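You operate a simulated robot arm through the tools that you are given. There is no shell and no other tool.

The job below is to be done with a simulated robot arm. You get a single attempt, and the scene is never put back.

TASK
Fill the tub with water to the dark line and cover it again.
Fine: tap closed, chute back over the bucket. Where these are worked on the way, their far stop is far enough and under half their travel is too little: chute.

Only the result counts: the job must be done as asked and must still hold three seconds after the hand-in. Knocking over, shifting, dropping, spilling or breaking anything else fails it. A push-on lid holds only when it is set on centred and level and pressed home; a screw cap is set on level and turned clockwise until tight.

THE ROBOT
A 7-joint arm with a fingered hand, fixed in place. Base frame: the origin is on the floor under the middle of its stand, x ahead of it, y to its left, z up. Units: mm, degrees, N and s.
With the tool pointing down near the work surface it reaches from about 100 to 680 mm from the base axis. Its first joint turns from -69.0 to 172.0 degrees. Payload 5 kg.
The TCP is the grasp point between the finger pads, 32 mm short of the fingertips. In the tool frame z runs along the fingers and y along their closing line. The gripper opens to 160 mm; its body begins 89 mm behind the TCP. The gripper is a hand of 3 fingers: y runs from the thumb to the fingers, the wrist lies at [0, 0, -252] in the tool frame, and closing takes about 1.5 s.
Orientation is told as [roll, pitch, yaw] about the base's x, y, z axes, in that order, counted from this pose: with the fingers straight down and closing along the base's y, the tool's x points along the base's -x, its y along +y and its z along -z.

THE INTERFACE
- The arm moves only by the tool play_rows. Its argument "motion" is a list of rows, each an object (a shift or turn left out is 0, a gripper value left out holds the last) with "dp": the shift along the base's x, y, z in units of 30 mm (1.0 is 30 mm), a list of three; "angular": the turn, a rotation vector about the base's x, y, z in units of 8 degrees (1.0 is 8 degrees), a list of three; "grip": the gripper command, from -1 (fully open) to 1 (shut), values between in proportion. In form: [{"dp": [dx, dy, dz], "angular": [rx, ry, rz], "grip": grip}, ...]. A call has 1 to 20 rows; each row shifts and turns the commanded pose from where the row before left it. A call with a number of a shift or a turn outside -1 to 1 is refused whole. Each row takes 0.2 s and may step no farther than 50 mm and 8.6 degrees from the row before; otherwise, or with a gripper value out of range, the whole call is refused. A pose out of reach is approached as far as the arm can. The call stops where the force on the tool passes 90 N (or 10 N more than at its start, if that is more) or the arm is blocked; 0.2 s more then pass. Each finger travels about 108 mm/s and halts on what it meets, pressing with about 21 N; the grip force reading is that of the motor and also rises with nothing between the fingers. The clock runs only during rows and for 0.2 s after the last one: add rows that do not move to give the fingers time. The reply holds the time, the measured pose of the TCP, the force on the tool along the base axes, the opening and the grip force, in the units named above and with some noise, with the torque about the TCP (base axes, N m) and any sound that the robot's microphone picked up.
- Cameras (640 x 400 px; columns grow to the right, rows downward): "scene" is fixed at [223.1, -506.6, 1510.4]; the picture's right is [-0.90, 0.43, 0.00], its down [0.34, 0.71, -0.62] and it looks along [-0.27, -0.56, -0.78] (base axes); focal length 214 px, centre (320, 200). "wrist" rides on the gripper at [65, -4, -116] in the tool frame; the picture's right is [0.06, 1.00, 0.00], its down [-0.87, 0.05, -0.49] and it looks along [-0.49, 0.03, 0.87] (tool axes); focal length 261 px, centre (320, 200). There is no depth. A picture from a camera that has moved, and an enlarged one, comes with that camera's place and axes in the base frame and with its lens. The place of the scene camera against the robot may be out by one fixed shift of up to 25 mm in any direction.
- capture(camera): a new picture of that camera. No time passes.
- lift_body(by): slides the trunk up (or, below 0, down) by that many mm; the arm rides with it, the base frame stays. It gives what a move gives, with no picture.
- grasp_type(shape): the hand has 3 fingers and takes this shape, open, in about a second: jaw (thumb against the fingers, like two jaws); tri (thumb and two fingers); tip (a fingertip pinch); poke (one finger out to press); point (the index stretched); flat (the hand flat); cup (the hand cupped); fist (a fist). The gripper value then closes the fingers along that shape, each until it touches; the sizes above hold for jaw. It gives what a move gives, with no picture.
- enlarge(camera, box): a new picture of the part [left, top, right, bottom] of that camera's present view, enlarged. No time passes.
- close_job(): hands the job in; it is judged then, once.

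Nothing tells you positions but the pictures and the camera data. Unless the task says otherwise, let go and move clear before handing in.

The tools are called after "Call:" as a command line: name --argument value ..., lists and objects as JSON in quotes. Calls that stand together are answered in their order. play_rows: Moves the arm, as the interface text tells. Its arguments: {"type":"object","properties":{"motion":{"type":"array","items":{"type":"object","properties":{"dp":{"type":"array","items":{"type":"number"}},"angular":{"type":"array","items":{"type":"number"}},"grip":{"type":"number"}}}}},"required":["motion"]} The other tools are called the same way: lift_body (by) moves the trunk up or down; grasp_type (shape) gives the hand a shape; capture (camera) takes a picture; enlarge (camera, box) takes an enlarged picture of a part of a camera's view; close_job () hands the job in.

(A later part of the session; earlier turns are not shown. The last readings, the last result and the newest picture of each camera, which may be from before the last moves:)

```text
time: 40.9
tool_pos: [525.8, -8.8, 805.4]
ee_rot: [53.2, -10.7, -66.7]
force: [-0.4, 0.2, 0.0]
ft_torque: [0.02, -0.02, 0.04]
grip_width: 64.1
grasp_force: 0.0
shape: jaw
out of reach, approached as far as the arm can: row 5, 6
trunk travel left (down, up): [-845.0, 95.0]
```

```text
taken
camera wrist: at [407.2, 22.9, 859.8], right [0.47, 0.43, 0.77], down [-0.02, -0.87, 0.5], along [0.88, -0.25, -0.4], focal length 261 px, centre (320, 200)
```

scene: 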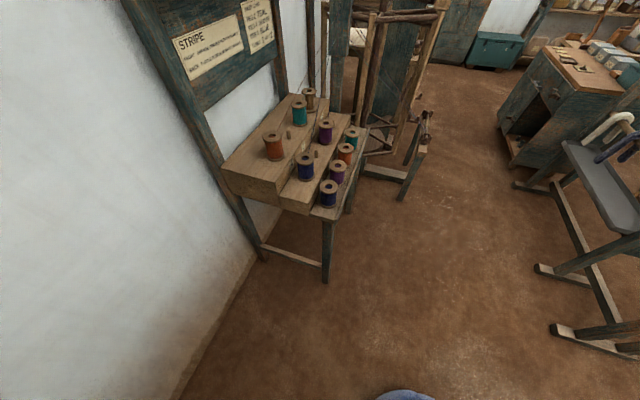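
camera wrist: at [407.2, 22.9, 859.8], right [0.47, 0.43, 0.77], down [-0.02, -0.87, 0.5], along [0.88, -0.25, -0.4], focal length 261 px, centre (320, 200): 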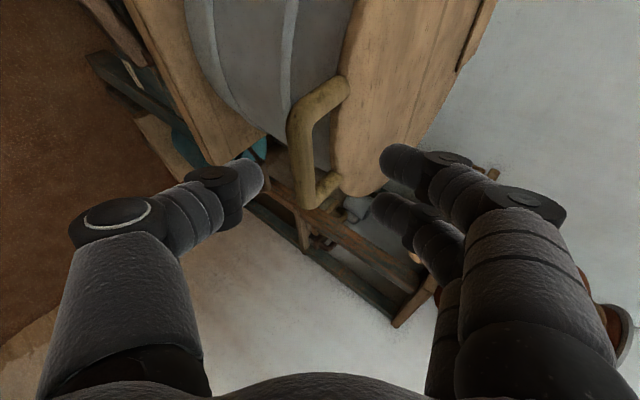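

Call:
play_rows --motion '[{"dp": [-0.2, -0.3, 0.95]}, {"dp": [-0.2, -0.3, 0.95]}, {"dp": [-0.2, -0.3, 0.95]}, {"dp": [-0.2, -0.3, 0.95]}, {"dp": [0, 0, 0]}]'

Call:
lift_body --by -120

Call:
capture --camera "wrist"

```text
time: 42.1
tool_pos: [501.9, -42.9, 919.5]
ee_rot: [53.2, -10.4, -66.2]
force: [0.6, -0.1, 0.4]
ft_torque: [0.01, -0.01, 0.03]
grip_width: 64.4
grasp_force: 0.0
shape: jaw
trunk travel left (down, up): [-845.0, 95.0]
```

```text
time: 43.6
tool_pos: [500.7, -41.9, 800.7]
ee_rot: [53.3, -10.5, -66.2]
force: [-0.1, 0.3, -0.9]
ft_torque: [-0.02, 0.02, 0.03]
grip_width: 64.2
grasp_force: 0.1
shape: jaw
trunk travel left (down, up): [-725.0, 215.0]
```

```text
taken
camera wrist: at [382.3, -12.6, 854.1], right [0.46, 0.43, 0.78], down [-0.01, -0.87, 0.49], along [0.89, -0.23, -0.4], focal length 261 px, centre (320, 200)
```

wrist: 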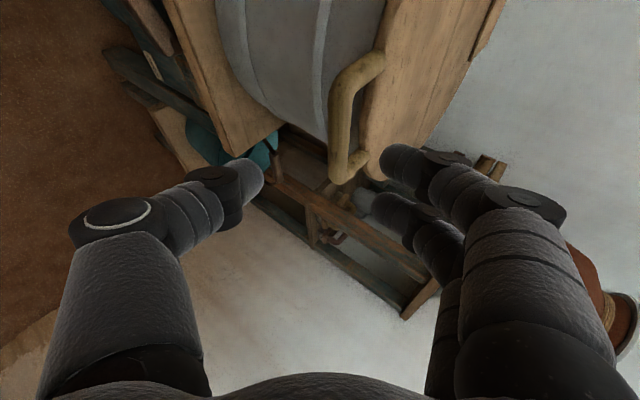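

Call:
play_rows --motion '[{"dp": [0.25, 0.1, 0.4]}, {"dp": [0.65, 0.19, -0.49]}, {"dp": [0.65, 0.19, -0.49]}, {"dp": [0.65, 0.19, -0.49]}, {"dp": [0, 0, 0]}]'

Call:
capture --camera "wrist"

```text
time: 44.8
tool_pos: [565.2, -23.6, 766.3]
ee_rot: [53.4, -10.4, -66.3]
force: [-0.2, -1.3, 1.1]
ft_torque: [0.03, -0.05, 0.03]
grip_width: 64.0
grasp_force: 0.0
shape: jaw
trunk travel left (down, up): [-725.0, 215.0]
```

```text
taken
camera wrist: at [447.6, 6.2, 821.4], right [0.46, 0.43, 0.78], down [-0.01, -0.87, 0.49], along [0.89, -0.24, -0.4], focal length 261 px, centre (320, 200)
```

wrist: 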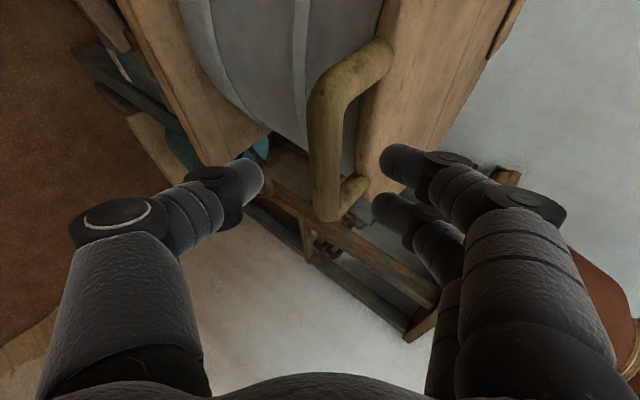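

Call:
play_rows --motion '[{"dp": [0.4, 0.12, -0.3]}, {"dp": [0.35, 0.12, -0.27]}, {"grip": 0.5}, {"grip": 0.5}, {"grip": 0.5}, {"grip": 0.5}]'

Call:
capture --camera "wrist"

```text
time: 46.2
tool_pos: [582.7, -9.1, 755.1]
ee_rot: [53.2, -10.7, -66.5]
force: [-0.1, 0.5, 0.9]
ft_torque: [0.05, -0.04, 0.0]
grip_width: 41.1
grasp_force: 0.0
shape: jaw
out of reach, approached as far as the arm can: row 1, 2
trunk travel left (down, up): [-725.0, 215.0]
```

```text
taken
camera wrist: at [464.1, 22.9, 808.9], right [0.47, 0.43, 0.77], down [-0.02, -0.87, 0.49], along [0.88, -0.24, -0.4], focal length 261 px, centre (320, 200)
```

wrist: 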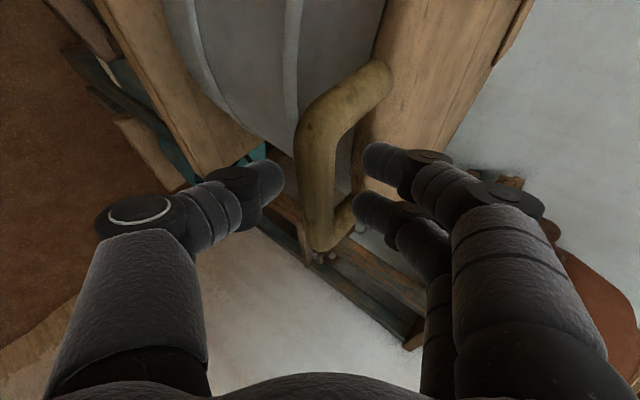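

The bar is now between thumb (below) and fingers (above). I will start lifting the lid along its hinge arc in small steps and watch the force.

Call:
play_rows --motion '[{"dp": [0, 0, 0.5]}, {"dp": [0.022, 0.022, 0.9], "angular": [0, 0, 0.1]}, {"dp": [0.066, 0.066, 0.9], "angular": [0, 0, 0.1]}, {"dp": [0.11, 0.11, 0.89], "angular": [0, 0, 0.1]}, {"dp": [0, 0, 0]}]'

Call:
capture --camera "wrist"

```text
time: 47.4
tool_pos: [588.0, -4.0, 849.5]
ee_rot: [53.3, -10.4, -63.7]
force: [-2.9, -2.0, -2.0]
ft_torque: [-0.04, 0.1, -0.02]
grip_width: 42.4
grasp_force: 0.1
shape: jaw
trunk travel left (down, up): [-725.0, 215.0]
```

```text
taken
camera wrist: at [468.1, 21.3, 903.5], right [0.45, 0.45, 0.78], down [0.03, -0.87, 0.49], along [0.89, -0.2, -0.4], focal length 261 px, centre (320, 200)
```

wrist: 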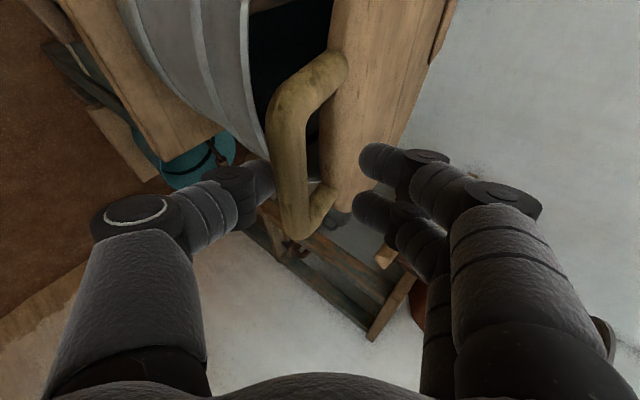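

Call:
play_rows --motion '[{"dp": [0.156, 0.156, 0.877], "angular": [0, 0, 0.1]}, {"dp": [0.198, 0.198, 0.86], "angular": [0, 0, 0.1]}, {"dp": [0.24, 0.24, 0.837], "angular": [0, 0, 0.1]}, {"dp": [0.28, 0.28, 0.813], "angular": [0, 0, 0.1]}, {"dp": [0, 0, 0]}]'

Call:
capture --camera "wrist"

```text
time: 48.8
tool_pos: [664.8, 149.7, 1226.7]
ee_rot: [76.6, -36.2, -53.3]
force: [0.5, -0.7, 0.8]
ft_torque: [-0.01, -0.03, 0.04]
grip_width: 39.9
grasp_force: 0.1
shape: jaw
trunk travel left (down, up): [-725.0, 215.0]
stopped in row 5: the arm was blocked; the commanded pose is now the measured one
```

```text
taken
camera wrist: at [532.5, 134.6, 1208.1], right [-0.19, 0.64, 0.75], down [-0.01, -0.76, 0.65], along [0.98, 0.11, 0.15], focal length 261 px, centre (320, 200)
```

wrist: 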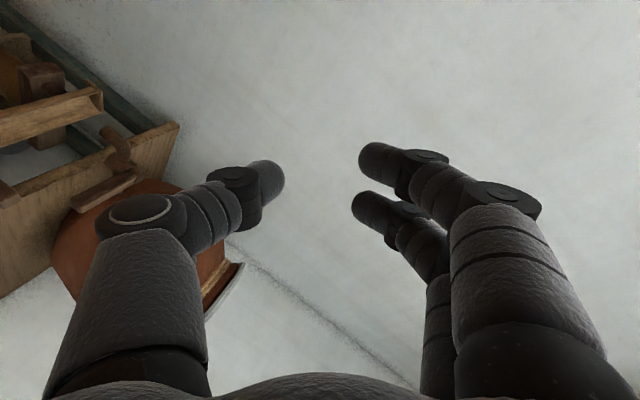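

The arm flipped its posture mid-lift and swung clear of the lid. Before anything else I will tilt the hand down slowly to look at the lid and surroundings for damage.

Call:
play_rows --motion '[{"angular": [-0.24, 0.44, 0]}, {"angular": [-0.479, 0.878, 0]}, {"angular": [-0.479, 0.878, 0]}, {"angular": [-0.479, 0.878, 0]}, {"angular": [0, 0, 0]}]'

Call:
capture --camera "wrist"

Call:
capture --camera "scene"

```text
time: 50.0
tool_pos: [663.5, 149.8, 1226.8]
ee_rot: [76.7, -36.2, -53.3]
force: [0.7, 0.5, 0.0]
ft_torque: [0.0, 0.0, 0.0]
grip_width: 40.1
grasp_force: 0.1
shape: jaw
out of reach, approached as far as the arm can: row 1, 2, 3, 4
trunk travel left (down, up): [-725.0, 215.0]
```

```text
taken
camera wrist: at [531.5, 134.6, 1208.2], right [-0.19, 0.64, 0.75], down [-0.01, -0.76, 0.65], along [0.98, 0.11, 0.15], focal length 261 px, centre (320, 200)
```

wrist: 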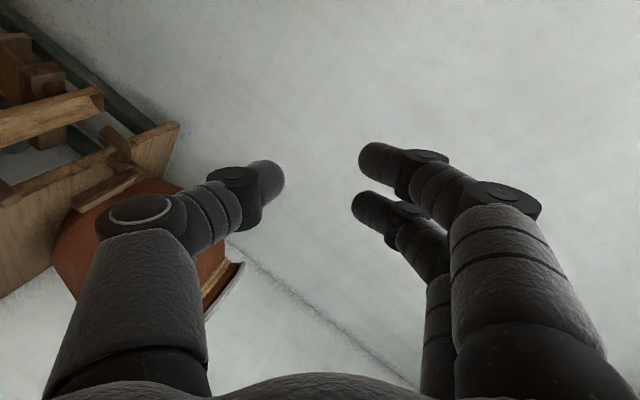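

```text
taken
```

scene: 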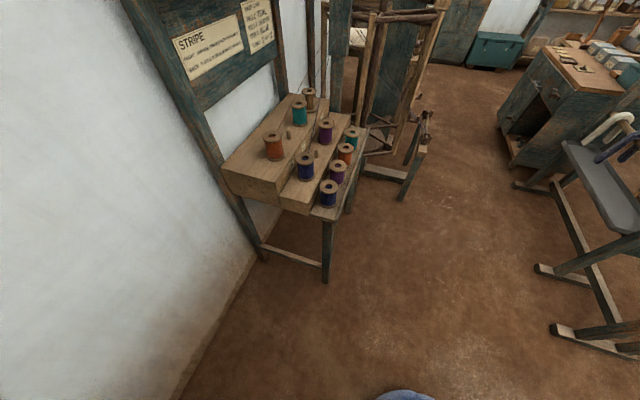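

Call:
play_rows --motion '[{"dp": [0.5, 0.2, 0.5]}, {"dp": [0.5, 0.2, 0.5]}, {"angular": [0, 0, 0]}]'

```text
time: 50.8
tool_pos: [692.6, 160.7, 1257.0]
ee_rot: [76.6, -36.2, -53.4]
force: [-0.1, -0.1, 0.7]
ft_torque: [0.01, 0.0, 0.02]
grip_width: 40.3
grasp_force: 0.0
shape: jaw
trunk travel left (down, up): [-725.0, 215.0]
```

Call:
play_rows --motion '[{"dp": [0.2, 0.1, 0.5], "angular": [-0.24, 0.44, 0]}, {"dp": [0.2, 0.1, 0.5], "angular": [-0.24, 0.44, 0]}, {"dp": [0.2, 0.1, 0.5], "angular": [-0.24, 0.44, 0]}, {"dp": [0.2, 0.1, 0.5], "angular": [-0.24, 0.44, 0]}, {"angular": [0, 0, 0]}]'

Call:
capture --camera "wrist"

```text
time: 51.8
tool_pos: [745.8, 114.0, 1260.3]
ee_rot: [52.3, -38.1, -44.1]
force: [0.2, 1.3, 0.1]
ft_torque: [0.0, -0.01, -0.02]
grip_width: 40.0
grasp_force: 0.0
shape: jaw
trunk travel left (down, up): [-725.0, 215.0]
stopped in row 4: the arm was blocked; the commanded pose is now the measured one
```

```text
taken
camera wrist: at [612.3, 109.1, 1274.3], right [0.04, 0.81, 0.58], down [0.09, -0.58, 0.81], along [0.99, 0.02, -0.1], focal length 261 px, centre (320, 200)
```

wrist: 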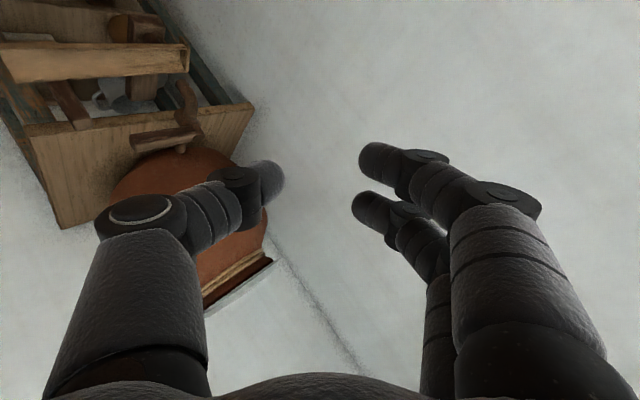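

Call:
play_rows --motion '[{"dp": [0, 0, 0.5], "angular": [-0.17, 0.47, 0]}, {"dp": [0, 0, 0.5], "angular": [-0.17, 0.47, 0]}, {"dp": [0, 0, 0.5], "angular": [-0.17, 0.47, 0]}, {"dp": [0, 0, 0.5], "angular": [-0.17, 0.47, 0]}, {"angular": [0, 0, 0]}]'

Call:
capture --camera "wrist"

```text
time: 53.2
tool_pos: [820.3, 51.5, 1228.7]
ee_rot: [31.9, -33.6, -36.7]
force: [0.4, -0.4, 0.4]
ft_torque: [0.0, 0.04, -0.01]
grip_width: 39.9
grasp_force: 0.0
shape: jaw
out of reach, approached as far as the arm can: row 3, 4
trunk travel left (down, up): [-725.0, 215.0]
stopped in row 5: the arm was blocked; the commanded pose is now the measured one
```

```text
taken
camera wrist: at [694.4, 63.4, 1273.5], right [0.23, 0.88, 0.41], down [0.26, -0.46, 0.85], along [0.94, -0.09, -0.33], focal length 261 px, centre (320, 200)
```

wrist: 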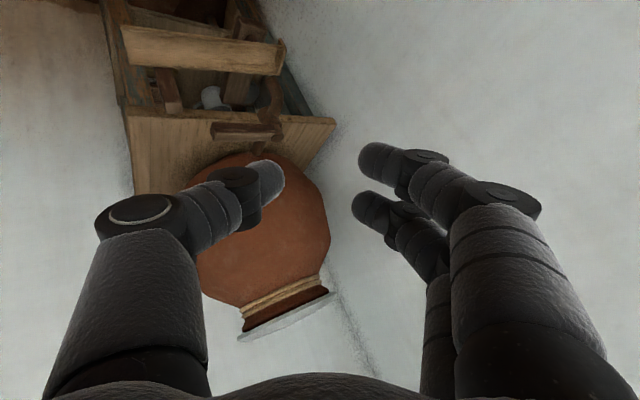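

Call:
play_rows --motion '[{"dp": [-0.5, 0, 0.5]}, {"dp": [-0.5, 0, 0.5]}, {"dp": [0, 0, 0]}]'

```text
time: 54.0
tool_pos: [812.8, 50.3, 1228.2]
ee_rot: [31.9, -33.4, -36.6]
force: [0.6, 0.3, 0.4]
ft_torque: [0.02, 0.0, 0.02]
grip_width: 40.1
grasp_force: 0.1
shape: jaw
out of reach, approached as far as the arm can: row 1, 2
trunk travel left (down, up): [-725.0, 215.0]
```

Call:
play_rows --motion '[{"angular": [0, 0, 0.5]}, {"angular": [0, 0, 0.5]}, {"dp": [0, 0, 0]}]'

Call:
play_rows --motion '[{"dp": [-0.5, 0, 0]}, {"dp": [-0.5, 0, 0]}, {"dp": [0, 0, 0]}]'

```text
time: 54.8
tool_pos: [815.0, 46.0, 1226.2]
ee_rot: [31.4, -33.7, -28.6]
force: [0.7, 0.2, -0.1]
ft_torque: [0.01, -0.01, 0.03]
grip_width: 40.0
grasp_force: 0.0
shape: jaw
trunk travel left (down, up): [-725.0, 215.0]
```

```text
time: 55.6
tool_pos: [796.9, 48.6, 1227.1]
ee_rot: [32.1, -33.4, -28.6]
force: [0.0, 0.2, 0.8]
ft_torque: [0.02, 0.0, -0.01]
grip_width: 39.9
grasp_force: 0.1
shape: jaw
out of reach, approached as far as the arm can: row 2
trunk travel left (down, up): [-725.0, 215.0]
```

Call:
play_rows --motion '[{"angular": [-0.68, -0.25, 0.7]}, {"angular": [-0.68, -0.25, 0.7]}, {"dp": [0, 0, 0]}]'

Call:
capture --camera "wrist"

```text
time: 56.4
tool_pos: [798.5, 49.2, 1226.0]
ee_rot: [20.7, -40.8, -10.5]
force: [0.1, -0.1, 0.8]
ft_torque: [-0.01, -0.01, 0.03]
grip_width: 40.1
grasp_force: 0.0
shape: jaw
trunk travel left (down, up): [-725.0, 215.0]
```

```text
taken
camera wrist: at [671.2, 25.9, 1264.3], right [-0.1, 0.97, 0.23], down [0.32, -0.18, 0.93], along [0.94, 0.17, -0.29], focal length 261 px, centre (320, 200)
```

wrist: 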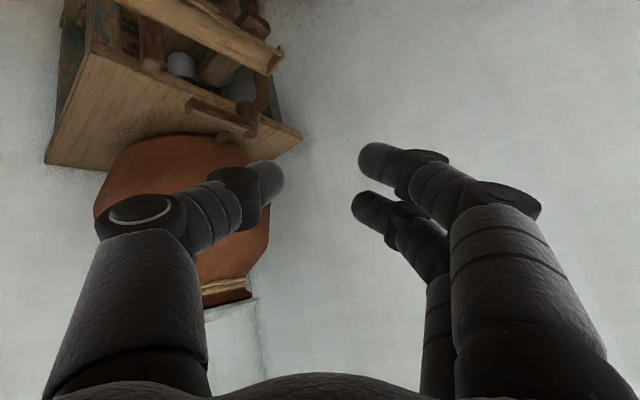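

Call:
play_rows --motion '[{"dp": [-0.5, 0, 0.2], "angular": [-0.6, 0, 0.6]}, {"dp": [-0.5, 0, 0.2], "angular": [-0.6, 0.3, 0.4]}, {"dp": [-0.5, 0, 0.2], "angular": [0, 0.8, 0]}, {"dp": [-0.5, 0, 0.2], "angular": [0, 0.8, 0]}, {"dp": [-0.5, 0, 0.2], "angular": [0, 0.8, 0]}, {"dp": [0, 0, 0]}]'

Call:
capture --camera "wrist"

```text
time: 58.0
tool_pos: [818.1, -33.4, 1108.5]
ee_rot: [4.3, -35.6, 2.4]
force: [-0.1, 0.1, 0.3]
ft_torque: [0.01, 0.01, 0.01]
grip_width: 39.9
grasp_force: 0.1
shape: jaw
out of reach, approached as far as the arm can: row 1, 2, 3, 4, 5
trunk travel left (down, up): [-725.0, 215.0]
stopped in row 6: the arm was blocked; the commanded pose is now the measured one
```

```text
taken
camera wrist: at [697.9, -50.8, 1165.0], right [-0.14, 0.99, 0.02], down [0.42, 0.03, 0.91], along [0.9, 0.13, -0.42], focal length 261 px, centre (320, 200)
```

wrist: 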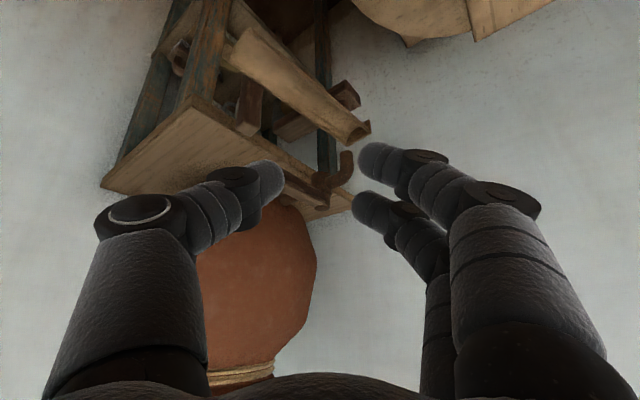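

The arm keeps drifting when it nears its limits, so I will raise the trunk straight up to free space before untangling the posture.

Call:
lift_body --by 200

Call:
play_rows --motion '[{"dp": [-0.5, 0, 0]}, {"dp": [0, 0, 0]}]'

```text
time: 60.1
tool_pos: [818.4, -32.6, 1308.0]
ee_rot: [4.2, -35.5, 2.3]
force: [0.2, -1.3, 0.5]
ft_torque: [-0.01, 0.03, 0.01]
grip_width: 40.0
grasp_force: 0.0
shape: jaw
trunk travel left (down, up): [-925.0, 15.0]
```

```text
time: 60.7
tool_pos: [802.1, -28.6, 1304.7]
ee_rot: [4.6, -35.5, 2.3]
force: [0.6, 0.4, 0.6]
ft_torque: [-0.04, 0.0, 0.0]
grip_width: 39.8
grasp_force: 0.0
shape: jaw
out of reach, approached as far as the arm can: row 1
trunk travel left (down, up): [-925.0, 15.0]
```

Call:
play_rows --motion '[{"dp": [-0.3, 0, -0.3], "angular": [0, 0.5, 0]}, {"dp": [0, 0, 0]}]'

Call:
play_rows --motion '[{"dp": [-0.3, 0, -0.3], "angular": [0, 0.5, 0]}, {"dp": [0, 0, 0]}]'

Call:
play_rows --motion '[{"dp": [-0.3, 0, -0.3], "angular": [0, 0.5, 0]}, {"dp": [0, 0, 0]}]'

```text
time: 61.3
tool_pos: [801.2, -30.0, 1304.4]
ee_rot: [4.6, -35.5, 2.3]
force: [0.1, 0.6, -0.4]
ft_torque: [-0.01, 0.0, -0.03]
grip_width: 39.9
grasp_force: 0.0
shape: jaw
out of reach, approached as far as the arm can: row 1
trunk travel left (down, up): [-925.0, 15.0]
```

```text
time: 61.9
tool_pos: [800.7, -31.2, 1305.9]
ee_rot: [4.7, -35.6, 2.3]
force: [-0.1, -0.1, -0.4]
ft_torque: [-0.02, -0.02, -0.04]
grip_width: 39.8
grasp_force: 0.1
shape: jaw
out of reach, approached as far as the arm can: row 1
trunk travel left (down, up): [-925.0, 15.0]
```

```text
time: 62.5
tool_pos: [801.7, -32.1, 1303.1]
ee_rot: [4.6, -35.6, 2.3]
force: [-0.2, 0.0, -0.2]
ft_torque: [-0.01, 0.03, 0.02]
grip_width: 40.3
grasp_force: 0.0
shape: jaw
out of reach, approached as far as the arm can: row 1
trunk travel left (down, up): [-925.0, 15.0]
```

Call:
play_rows --motion '[{"dp": [-0.5, 0, 0]}, {"dp": [0, 0, 0]}]'

Call:
play_rows --motion '[{"dp": [0, 0.5, 0]}, {"dp": [0, 0, 0]}]'

Call:
play_rows --motion '[{"angular": [0, 0, 0.5]}, {"dp": [0, 0, 0]}]'

Call:
play_rows --motion '[{"angular": [-0.5, 0, 0]}, {"dp": [0, 0, 0]}]'

```text
time: 63.1
tool_pos: [802.5, -29.5, 1304.2]
ee_rot: [4.6, -35.6, 2.3]
force: [0.0, 0.3, 0.1]
ft_torque: [0.01, -0.02, 0.01]
grip_width: 40.0
grasp_force: 0.0
shape: jaw
out of reach, approached as far as the arm can: row 1
trunk travel left (down, up): [-925.0, 15.0]
```

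```text
time: 63.7
tool_pos: [801.5, -15.8, 1304.5]
ee_rot: [4.7, -35.6, 2.3]
force: [-0.3, 0.1, 0.2]
ft_torque: [-0.03, 0.03, 0.01]
grip_width: 40.1
grasp_force: 0.1
shape: jaw
trunk travel left (down, up): [-925.0, 15.0]
```

```text
time: 64.3
tool_pos: [802.7, -15.6, 1305.2]
ee_rot: [4.6, -35.6, 6.3]
force: [-0.3, -1.5, -0.3]
ft_torque: [0.03, 0.0, -0.01]
grip_width: 40.1
grasp_force: 0.1
shape: jaw
trunk travel left (down, up): [-925.0, 15.0]
```

```text
time: 64.9
tool_pos: [799.4, -19.1, 1293.2]
ee_rot: [-0.3, -35.0, 9.3]
force: [0.7, -0.2, 0.2]
ft_torque: [-0.02, -0.01, 0.01]
grip_width: 39.9
grasp_force: 0.0
shape: jaw
out of reach, approached as far as the arm can: row 1
trunk travel left (down, up): [-925.0, 15.0]
```

Call:
play_rows --motion '[{"dp": [0, 0, -0.7]}, {"dp": [0, 0, -0.7]}, {"dp": [0, 0, 0]}]'

Call:
play_rows --motion '[{"dp": [-0.5, 0, 0]}, {"dp": [-0.5, 0, 0]}, {"dp": [0, 0, 0]}]'

Call:
play_rows --motion '[{"angular": [0, 0.5, 0]}, {"angular": [0, 0.5, 0]}, {"dp": [0, 0, 0]}]'

```text
time: 65.7
tool_pos: [801.0, -20.5, 1253.2]
ee_rot: [-0.3, -35.1, 9.1]
force: [0.5, 0.4, 0.2]
ft_torque: [0.07, 0.03, -0.01]
grip_width: 39.9
grasp_force: 0.1
shape: jaw
trunk travel left (down, up): [-925.0, 15.0]
```

```text
time: 66.5
tool_pos: [771.1, -20.7, 1252.6]
ee_rot: [-0.4, -35.0, 9.1]
force: [-0.1, 0.7, -0.5]
ft_torque: [-0.01, 0.0, 0.0]
grip_width: 40.1
grasp_force: 0.0
shape: jaw
trunk travel left (down, up): [-925.0, 15.0]
```

```text
time: 67.3
tool_pos: [764.1, -27.6, 1228.5]
ee_rot: [0.6, -31.1, 8.8]
force: [-0.2, 0.0, 0.9]
ft_torque: [0.03, -0.01, -0.02]
grip_width: 40.1
grasp_force: 0.0
shape: jaw
out of reach, approached as far as the arm can: row 1, 2
trunk travel left (down, up): [-925.0, 15.0]
```

Call:
play_rows --motion '[{"dp": [-0.5, 0, -0.7]}, {"dp": [-0.5, 0, -0.7]}, {"dp": [-0.5, 0, -0.7]}, {"dp": [-0.5, 0, -0.7]}, {"dp": [0, 0, 0]}]'

Call:
play_rows --motion '[{"dp": [0, 0, -0.5], "angular": [0, 0.5, 0]}, {"dp": [0, 0, -0.5], "angular": [0, 0.5, 0]}, {"dp": [0, 0, -0.5], "angular": [0, 0.5, 0]}, {"dp": [0, 0, -0.5], "angular": [0, 0.5, 0]}, {"dp": [0, 0, 0]}]'

Call:
capture --camera "wrist"

```text
time: 68.5
tool_pos: [704.5, -27.0, 1140.5]
ee_rot: [0.5, -31.1, 8.8]
force: [0.4, -0.5, -0.5]
ft_torque: [-0.02, -0.02, 0.02]
grip_width: 40.3
grasp_force: 0.0
shape: jaw
trunk travel left (down, up): [-925.0, 15.0]
```

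```text
time: 69.7
tool_pos: [702.7, -38.6, 1083.1]
ee_rot: [2.1, -17.3, 7.8]
force: [-0.3, 0.2, 0.6]
ft_torque: [0.02, -0.01, 0.0]
grip_width: 40.0
grasp_force: 0.1
shape: jaw
out of reach, approached as far as the arm can: row 4
trunk travel left (down, up): [-925.0, 15.0]
```

```text
taken
camera wrist: at [607.4, -59.3, 1174.8], right [-0.2, 0.98, 0.02], down [0.67, 0.13, 0.73], along [0.71, 0.16, -0.68], focal length 261 px, centre (320, 200)
```

wrist: 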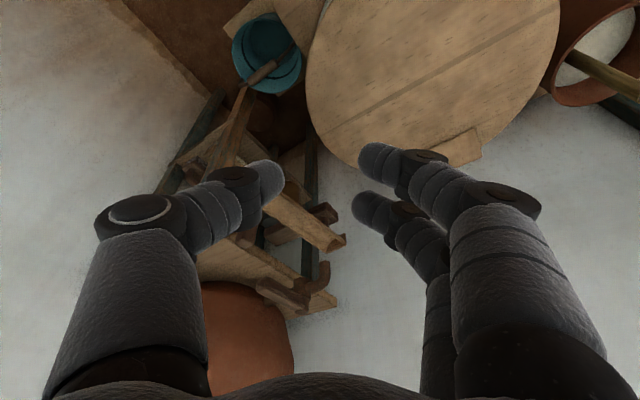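

Nothing was disturbed: the lid dropped back closed and the stand is as before. I will move inward to a comfortable posture with the shoulder high, then turn the hand the other way round (thumb on the outer side), which has more wrist range.

Call:
play_rows --motion '[{"dp": [-0.8, 0, -0.3]}, {"dp": [-0.8, 0, -0.3]}, {"dp": [-0.8, 0, -0.3], "angular": [0, 0.4, 0.5]}, {"dp": [-0.8, 0, -0.3], "angular": [0, 0.4, 0.5]}, {"dp": [-0.8, 0, -0.3], "angular": [0, 0.4, 0.5]}, {"dp": [-0.8, 0, -0.3], "angular": [0, 0.4, 0.5]}, {"dp": [0, 0, 0]}]'

Call:
play_rows --motion '[{"angular": [0, 0, 1]}, {"angular": [0, 0, 1]}, {"angular": [0, 0, 1]}, {"angular": [0, 0, 1]}, {"angular": [0, 0, 1]}, {"dp": [0, 0, 0]}]'

Call:
play_rows --motion '[{"angular": [0, 0, 1]}, {"angular": [0, 0, 1]}, {"angular": [0, 0, 1]}, {"angular": [0, 0, 1]}, {"angular": [0, 0, 1]}, {"dp": [0, 0, 0]}]'

```text
time: 71.3
tool_pos: [493.0, -71.9, 932.9]
ee_rot: [5.9, -3.9, 22.0]
force: [0.3, 0.5, 0.3]
ft_torque: [0.0, -0.02, -0.01]
grip_width: 39.7
grasp_force: 0.0
shape: jaw
out of reach, approached as far as the arm can: row 1, 3, 4, 5, 6
trunk travel left (down, up): [-925.0, 15.0]
```

```text
time: 72.9
tool_pos: [479.5, -86.1, 914.0]
ee_rot: [3.9, -5.6, 63.1]
force: [-0.2, -0.9, 0.8]
ft_torque: [0.02, 0.01, 0.02]
grip_width: 40.1
grasp_force: 0.1
shape: jaw
out of reach, approached as far as the arm can: row 1, 3, 4, 5
trunk travel left (down, up): [-925.0, 15.0]
stopped in row 6: the arm was blocked; the commanded pose is now the measured one
```

```text
time: 74.5
tool_pos: [472.6, -149.1, 884.3]
ee_rot: [2.7, 1.6, 104.6]
force: [-0.3, 0.4, -1.0]
ft_torque: [0.03, -0.02, 0.02]
grip_width: 40.3
grasp_force: 0.1
shape: jaw
out of reach, approached as far as the arm can: row 1, 2, 3, 5
trunk travel left (down, up): [-925.0, 15.0]
stopped in row 6: the arm was blocked; the commanded pose is now the measured one
```

Call:
capture --camera "wrist"

```text
taken
camera wrist: at [496.6, -207.9, 1002.4], right [-0.95, -0.31, 0.05], down [-0.25, 0.85, 0.47], along [-0.19, 0.43, -0.88], focal length 261 px, centre (320, 200)
```

wrist: 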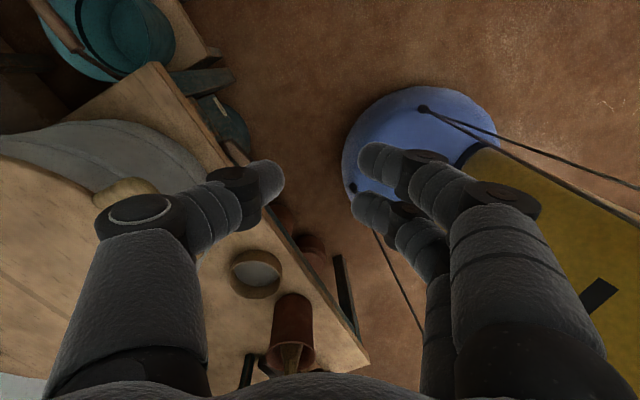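

Call:
play_rows --motion '[{"dp": [0, 0.3, 0.5]}, {"dp": [0, 0.3, 0.5]}, {"dp": [0, 0, 0]}]'

Call:
play_rows --motion '[{"dp": [0.5, 0.3, 0.3]}, {"dp": [0.5, 0.3, 0.3]}, {"dp": [0, 0, 0]}]'

```text
time: 75.3
tool_pos: [477.6, -121.2, 894.4]
ee_rot: [1.8, 1.1, 104.5]
force: [0.3, -0.2, 0.5]
ft_torque: [0.02, 0.02, -0.01]
grip_width: 39.8
grasp_force: 0.2
shape: jaw
out of reach, approached as far as the arm can: row 1, 2
trunk travel left (down, up): [-925.0, 15.0]
```

```text
time: 76.1
tool_pos: [487.0, -110.6, 887.0]
ee_rot: [2.2, 1.1, 104.7]
force: [-0.5, -0.2, 0.6]
ft_torque: [0.01, 0.03, 0.02]
grip_width: 40.0
grasp_force: 0.1
shape: jaw
out of reach, approached as far as the arm can: row 1, 2
trunk travel left (down, up): [-925.0, 15.0]
```

Call:
play_rows --motion '[{"dp": [0.2, 0.2, 0], "angular": [0.34, -0.94, 0]}, {"dp": [0.2, 0.2, 0], "angular": [0.34, -0.94, 0]}, {"dp": [0.2, 0.2, 0], "angular": [0.34, -0.94, 0]}, {"dp": [0, 0, 0]}]'

Call:
capture --camera "wrist"

```text
time: 77.1
tool_pos: [507.2, -90.2, 887.6]
ee_rot: [-21.3, -1.1, 104.7]
force: [-0.1, 0.9, -1.5]
ft_torque: [0.0, -0.01, -0.03]
grip_width: 39.9
grasp_force: 0.0
shape: jaw
trunk travel left (down, up): [-925.0, 15.0]
```

```text
taken
camera wrist: at [485.4, -166.5, 995.8], right [-0.89, -0.29, -0.36], down [-0.44, 0.77, 0.45], along [0.15, 0.56, -0.81], focal length 261 px, centre (320, 200)
```

wrist: 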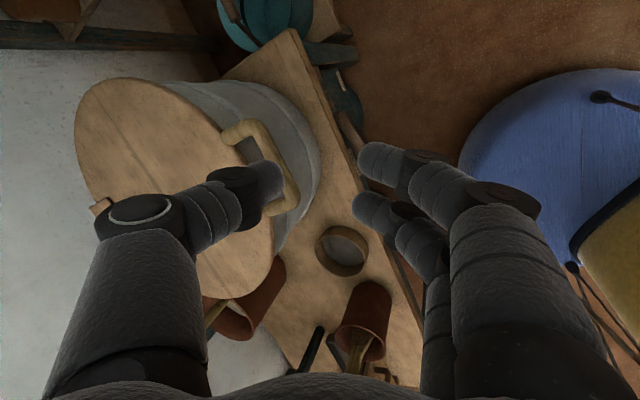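

Call:
play_rows --motion '[{"angular": [0.34, -0.94, 0]}, {"angular": [0.34, -0.94, 0]}, {"angular": [0.34, -0.94, 0]}, {"dp": [0, 0, 0]}]'

Call:
capture --camera "wrist"

```text
time: 78.1
tool_pos: [507.5, -92.2, 885.7]
ee_rot: [-45.2, -3.2, 105.6]
force: [-0.1, -0.6, -1.5]
ft_torque: [0.0, 0.02, 0.04]
grip_width: 39.8
grasp_force: 0.0
shape: jaw
trunk travel left (down, up): [-925.0, 15.0]
```

```text
taken
camera wrist: at [448.7, -182.1, 967.3], right [-0.67, -0.21, -0.71], down [-0.6, 0.72, 0.36], along [0.43, 0.67, -0.61], focal length 261 px, centre (320, 200)
```

wrist: 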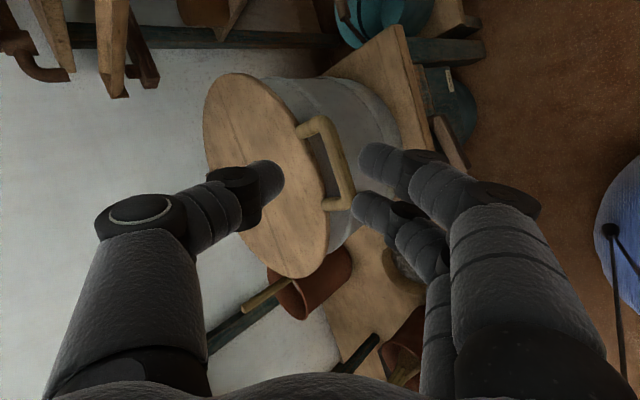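

Call:
play_rows --motion '[{"angular": [0, 0, 0.9]}, {"angular": [0, 0, 0.9]}, {"angular": [0.56, -0.83, 0]}, {"dp": [0, 0, 0]}]'

Call:
capture --camera "wrist"

```text
time: 79.1
tool_pos: [507.3, -91.9, 886.2]
ee_rot: [-53.2, -3.7, 120.5]
force: [1.2, 0.5, -0.1]
ft_torque: [-0.01, 0.0, 0.0]
grip_width: 39.9
grasp_force: 0.1
shape: jaw
trunk travel left (down, up): [-925.0, 15.0]
```

```text
taken
camera wrist: at [464.5, -198.2, 954.7], right [-0.51, -0.31, -0.8], down [-0.8, 0.52, 0.31], along [0.32, 0.8, -0.51], focal length 261 px, centre (320, 200)
```

wrist: 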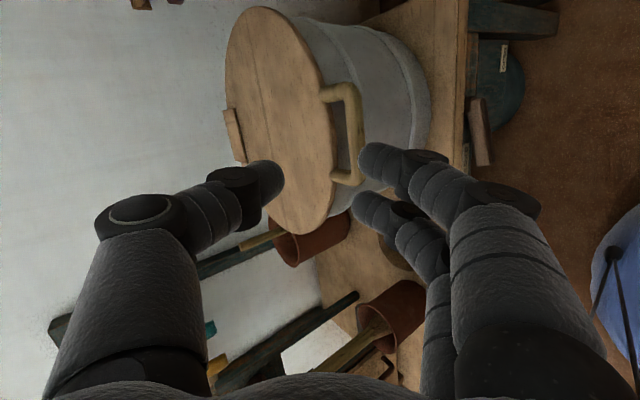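

Call:
play_rows --motion '[{"dp": [0.4, 0.446, -0.84], "grip": 0.2}, {"dp": [0.4, 0.446, -0.84], "grip": 0.2}, {"dp": [0.4, 0.446, -0.84], "grip": 0.2}, {"dp": [0.4, 0.446, -0.84], "grip": 0.2}, {"dp": [0, 0, 0]}]'

Call:
capture --camera "wrist"

```text
time: 80.3
tool_pos: [552.6, -37.2, 785.6]
ee_rot: [-53.2, -3.6, 120.4]
force: [-0.3, -0.4, 1.1]
ft_torque: [0.02, 0.01, 0.02]
grip_width: 63.4
grasp_force: 0.0
shape: jaw
trunk travel left (down, up): [-925.0, 15.0]
```

```text
taken
camera wrist: at [508.3, -143.1, 853.6], right [-0.51, -0.31, -0.8], down [-0.8, 0.52, 0.31], along [0.32, 0.8, -0.51], focal length 261 px, centre (320, 200)
```

wrist: 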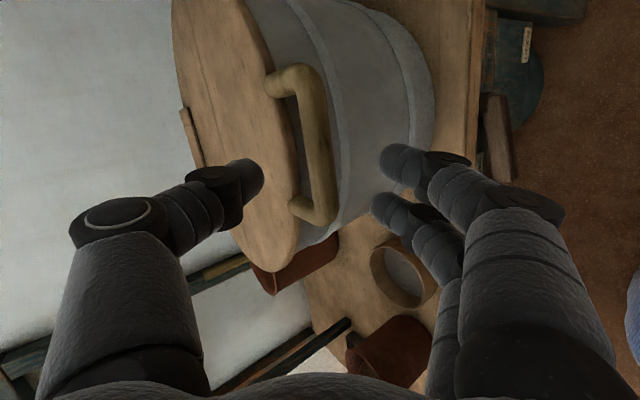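

Call:
play_rows --motion '[{"dp": [0.5, 0.33, -0.447]}, {"dp": [0.5, 0.33, -0.447]}, {"grip": 0.5}, {"grip": 0.5}, {"grip": 0.5}]'

Call:
capture --camera "wrist"

```text
time: 81.5
tool_pos: [585.6, -17.8, 760.1]
ee_rot: [-53.3, -3.6, 120.3]
force: [0.7, -0.3, -0.3]
ft_torque: [0.0, 0.01, -0.01]
grip_width: 40.8
grasp_force: 0.1
shape: jaw
trunk travel left (down, up): [-925.0, 15.0]
```

```text
taken
camera wrist: at [540.7, -124.6, 828.8], right [-0.51, -0.31, -0.8], down [-0.8, 0.52, 0.31], along [0.32, 0.8, -0.51], focal length 261 px, centre (320, 200)
```

wrist: 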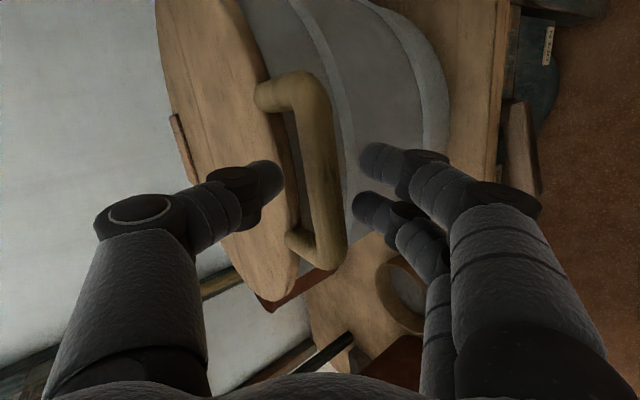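

Call:
play_rows --motion '[{"dp": [0, 0, 0.5]}, {"dp": [0.022, 0.022, 0.9]}, {"dp": [0.066, 0.066, 0.9]}, {"dp": [0.11, 0.11, 0.89]}, {"dp": [0, 0, 0]}]'

Call:
capture --camera "wrist"

```text
time: 82.7
tool_pos: [589.4, -10.6, 853.1]
ee_rot: [-53.2, -3.7, 120.5]
force: [-3.5, -3.4, -2.7]
ft_torque: [-0.08, 0.06, 0.07]
grip_width: 42.2
grasp_force: 0.0
shape: jaw
trunk travel left (down, up): [-925.0, 15.0]
```

```text
taken
camera wrist: at [546.7, -117.6, 921.7], right [-0.51, -0.31, -0.8], down [-0.8, 0.52, 0.31], along [0.32, 0.8, -0.51], focal length 261 px, centre (320, 200)
```

wrist: 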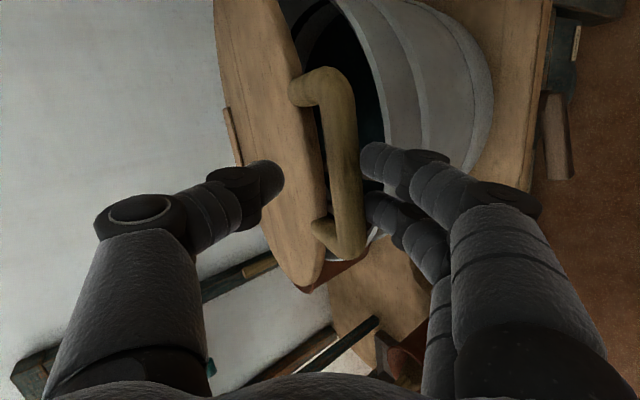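

Call:
play_rows --motion '[{"dp": [0.156, 0.156, 0.877]}, {"dp": [0.198, 0.198, 0.86]}, {"dp": [0.24, 0.24, 0.837]}, {"dp": [0, 0, 0]}]'

Call:
capture --camera "wrist"

```text
time: 83.7
tool_pos: [608.1, 5.8, 933.2]
ee_rot: [-53.2, -3.7, 120.4]
force: [-1.1, -0.3, -2.8]
ft_torque: [-0.03, 0.02, 0.0]
grip_width: 42.1
grasp_force: 0.1
shape: jaw
trunk travel left (down, up): [-925.0, 15.0]
```

```text
taken
camera wrist: at [565.2, -100.8, 1001.0], right [-0.51, -0.31, -0.8], down [-0.8, 0.52, 0.31], along [0.32, 0.8, -0.51], focal length 261 px, centre (320, 200)
```

wrist: 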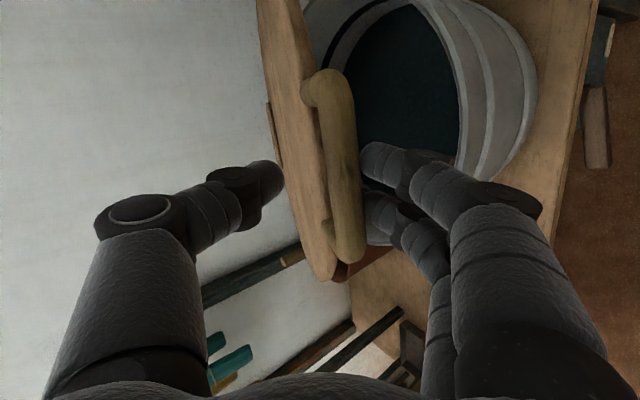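

Call:
play_rows --motion '[{"dp": [0.28, 0.28, 0.813]}, {"dp": [0.32, 0.32, 0.783]}, {"dp": [0.356, 0.356, 0.75]}, {"dp": [0.39, 0.39, 0.71]}, {"dp": [0, 0, 0]}]'

Call:
capture --camera "wrist"

```text
time: 84.9
tool_pos: [646.3, 45.4, 1021.7]
ee_rot: [-53.2, -3.7, 120.4]
force: [0.3, -1.4, -2.7]
ft_torque: [-0.05, -0.09, -0.01]
grip_width: 41.3
grasp_force: 0.1
shape: jaw
trunk travel left (down, up): [-925.0, 15.0]
```

```text
taken
camera wrist: at [603.3, -61.7, 1090.5], right [-0.51, -0.31, -0.8], down [-0.8, 0.52, 0.31], along [0.32, 0.8, -0.51], focal length 261 px, centre (320, 200)
```

wrist: 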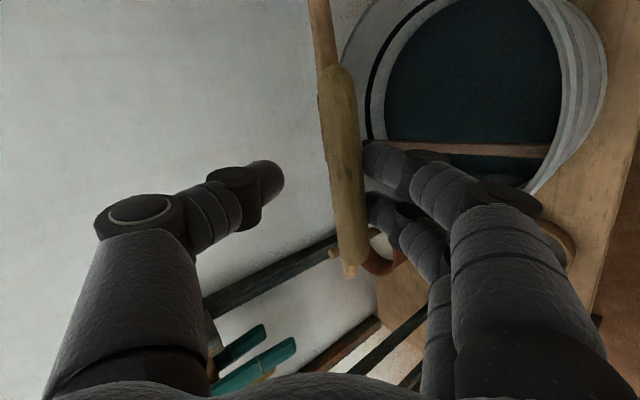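

Call:
play_rows --motion '[{"dp": [0.429, 0.429, 0.673]}, {"dp": [0.46, 0.46, 0.63]}, {"dp": [0.49, 0.49, 0.58]}, {"dp": [0.518, 0.518, 0.533]}, {"dp": [0, 0, 0]}]'

Call:
capture --camera "wrist"

```text
time: 86.1
tool_pos: [706.2, 103.2, 1095.5]
ee_rot: [-53.1, -3.6, 120.4]
force: [0.5, 0.4, -3.6]
ft_torque: [0.06, -0.1, -0.03]
grip_width: 40.8
grasp_force: 0.1
shape: jaw
trunk travel left (down, up): [-925.0, 15.0]
```

```text
taken
camera wrist: at [662.2, -3.1, 1165.3], right [-0.51, -0.31, -0.8], down [-0.8, 0.52, 0.31], along [0.32, 0.8, -0.51], focal length 261 px, centre (320, 200)
```

wrist: 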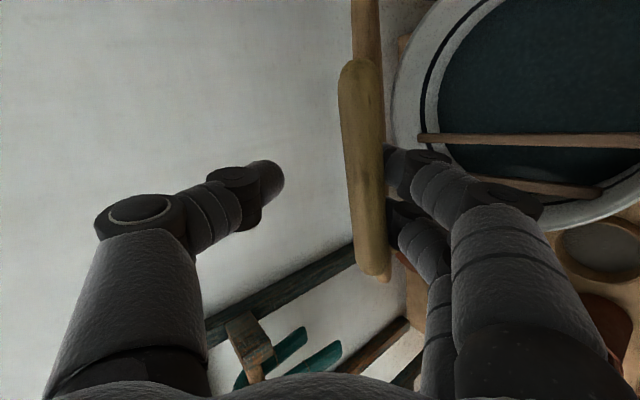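

Call:
play_rows --motion '[{"dp": [0.542, 0.542, 0.48]}, {"dp": [0.566, 0.566, 0.423]}, {"dp": [0.585, 0.585, 0.37]}, {"dp": [0.6, 0.6, 0.31]}, {"dp": [0, 0, 0]}]'

Call:
capture --camera "wrist"

```text
time: 87.3
tool_pos: [774.5, 171.5, 1146.0]
ee_rot: [-53.2, -3.7, 120.5]
force: [0.0, -0.4, -2.9]
ft_torque: [-0.01, -0.13, -0.01]
grip_width: 40.8
grasp_force: 0.0
shape: jaw
trunk travel left (down, up): [-925.0, 15.0]
```

```text
taken
camera wrist: at [730.9, 65.1, 1213.9], right [-0.51, -0.31, -0.8], down [-0.8, 0.52, 0.31], along [0.32, 0.8, -0.51], focal length 261 px, centre (320, 200)
```

wrist: 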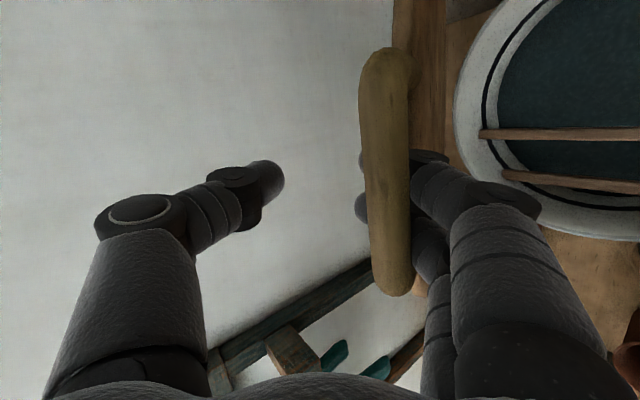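

Call:
play_rows --motion '[{"dp": [-0.4, -0.26, 0.36]}, {"dp": [-0.4, -0.26, 0.36]}, {"dp": [0, 0, 0]}]'

Call:
capture --camera "wrist"

```text
time: 88.1
tool_pos: [753.4, 158.9, 1169.0]
ee_rot: [-53.4, -3.8, 120.5]
force: [0.5, 0.3, 0.8]
ft_torque: [-0.07, 0.09, -0.04]
grip_width: 41.7
grasp_force: 0.1
shape: jaw
trunk travel left (down, up): [-925.0, 15.0]
```

```text
taken
camera wrist: at [709.0, 52.2, 1238.6], right [-0.51, -0.31, -0.8], down [-0.8, 0.52, 0.31], along [0.32, 0.8, -0.51], focal length 261 px, centre (320, 200)
```

wrist: 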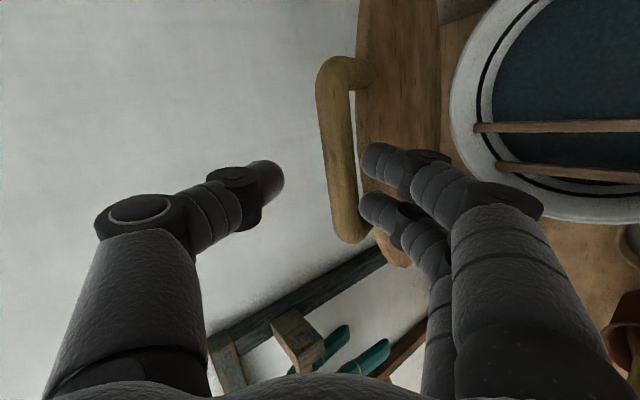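

Call:
play_rows --motion '[{"dp": [0.68, 0.68, 0.527], "angular": [0.19, -0.29, 0]}, {"dp": [0.7, 0.7, 0.46], "angular": [0.19, -0.29, 0]}, {"dp": [0, 0, 0]}]'

Call:
capture --camera "wrist"

```text
time: 88.9
tool_pos: [791.5, 197.7, 1198.3]
ee_rot: [-58.8, -3.9, 120.8]
force: [-1.0, -1.4, -0.1]
ft_torque: [0.0, 0.05, 0.01]
grip_width: 40.1
grasp_force: 0.1
shape: jaw
trunk travel left (down, up): [-925.0, 15.0]
```

```text
taken
camera wrist: at [742.4, 89.0, 1257.2], right [-0.44, -0.27, -0.86], down [-0.82, 0.5, 0.27], along [0.36, 0.82, -0.44], focal length 261 px, centre (320, 200)
```

wrist: 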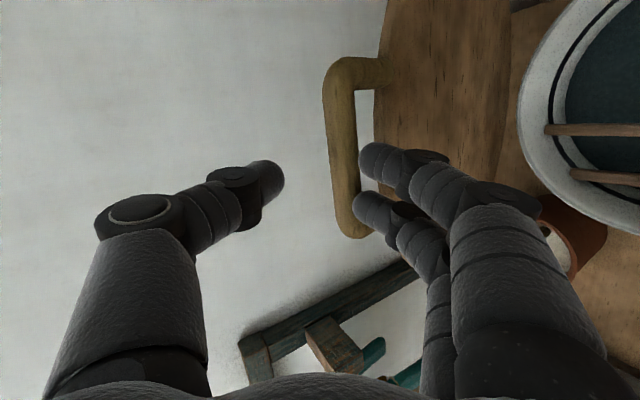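

Call:
play_rows --motion '[{"dp": [0.73, 0.73, 0.387], "angular": [0.19, -0.29, 0]}, {"dp": [0.74, 0.74, 0.317], "angular": [0.19, -0.29, 0]}, {"dp": [0, 0, 0]}]'

Call:
capture --camera "wrist"

```text
time: 89.7
tool_pos: [836.1, 238.2, 1218.4]
ee_rot: [-64.4, -4.0, 121.1]
force: [-0.5, -0.4, -0.1]
ft_torque: [0.01, 0.03, -0.02]
grip_width: 40.3
grasp_force: 0.0
shape: jaw
trunk travel left (down, up): [-925.0, 15.0]
```

```text
taken
camera wrist: at [783.7, 126.6, 1267.9], right [-0.37, -0.22, -0.9], down [-0.84, 0.49, 0.23], along [0.39, 0.84, -0.37], focal length 261 px, centre (320, 200)
```

wrist: 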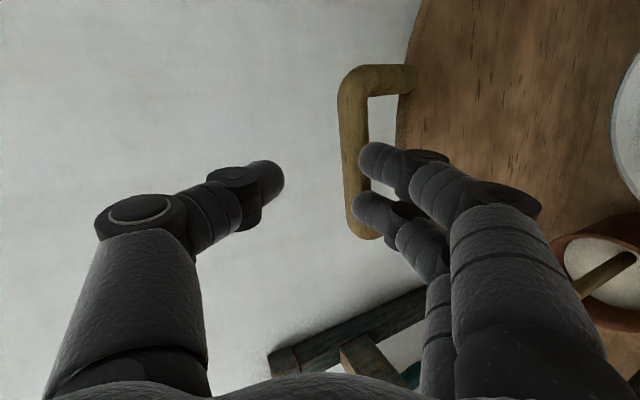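

Call:
play_rows --motion '[{"dp": [0.75, 0.72, 0.1], "angular": [0.19, -0.29, 0]}, {"dp": [0.75, 0.72, 0], "angular": [0.19, -0.29, 0]}, {"dp": [0, 0, 0]}]'

Call:
capture --camera "wrist"

```text
time: 90.5
tool_pos: [880.1, 286.6, 1221.2]
ee_rot: [-70.0, -4.3, 121.7]
force: [-0.7, -0.2, 0.6]
ft_torque: [0.0, 0.0, 0.02]
grip_width: 40.0
grasp_force: 0.2
shape: jaw
trunk travel left (down, up): [-925.0, 15.0]
```

```text
taken
camera wrist: at [822.9, 171.0, 1260.4], right [-0.3, -0.17, -0.94], down [-0.86, 0.48, 0.18], along [0.42, 0.86, -0.29], focal length 261 px, centre (320, 200)
```

wrist: 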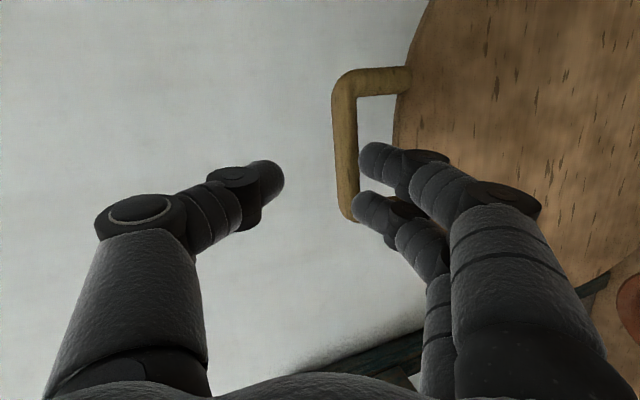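

Call:
play_rows --motion '[{"dp": [0, 0, 0]}, {"dp": [0, 0, 0]}, {"dp": [0, 0, 0]}]'

Call:
capture --camera "wrist"

```text
time: 91.3
tool_pos: [880.4, 286.9, 1221.6]
ee_rot: [-69.9, -4.3, 121.6]
force: [0.3, 0.2, -0.8]
ft_torque: [0.04, 0.0, -0.03]
grip_width: 40.0
grasp_force: 0.2
shape: jaw
trunk travel left (down, up): [-925.0, 15.0]
```

```text
taken
camera wrist: at [823.3, 172.0, 1260.0], right [-0.3, -0.17, -0.94], down [-0.86, 0.48, 0.18], along [0.42, 0.86, -0.29], focal length 261 px, centre (320, 200)
```

wrist: 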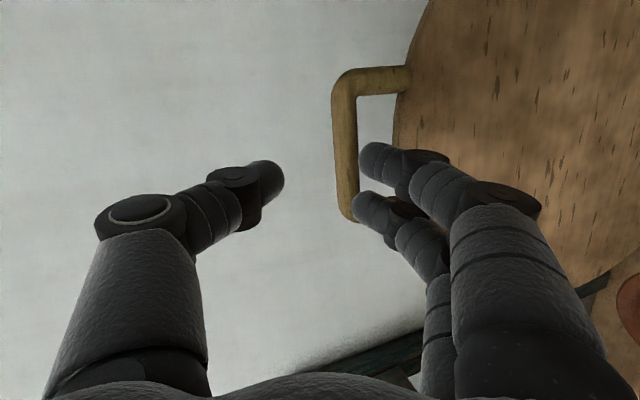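

Call:
play_rows --motion '[{"dp": [-0.6, -0.5, 0.2]}, {"dp": [0, 0, 0]}, {"dp": [0, 0, 0]}]'

Call:
capture --camera "wrist"

```text
time: 92.1
tool_pos: [862.5, 270.2, 1228.4]
ee_rot: [-69.9, -4.3, 121.6]
force: [0.5, -0.8, 0.6]
ft_torque: [0.01, 0.0, 0.0]
grip_width: 39.9
grasp_force: 0.1
shape: jaw
trunk travel left (down, up): [-925.0, 15.0]
```

```text
taken
camera wrist: at [805.5, 156.4, 1267.1], right [-0.3, -0.17, -0.94], down [-0.86, 0.48, 0.18], along [0.42, 0.86, -0.29], focal length 261 px, centre (320, 200)
```

wrist: 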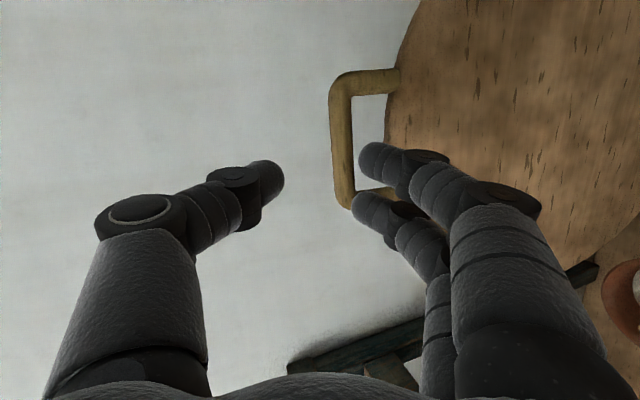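

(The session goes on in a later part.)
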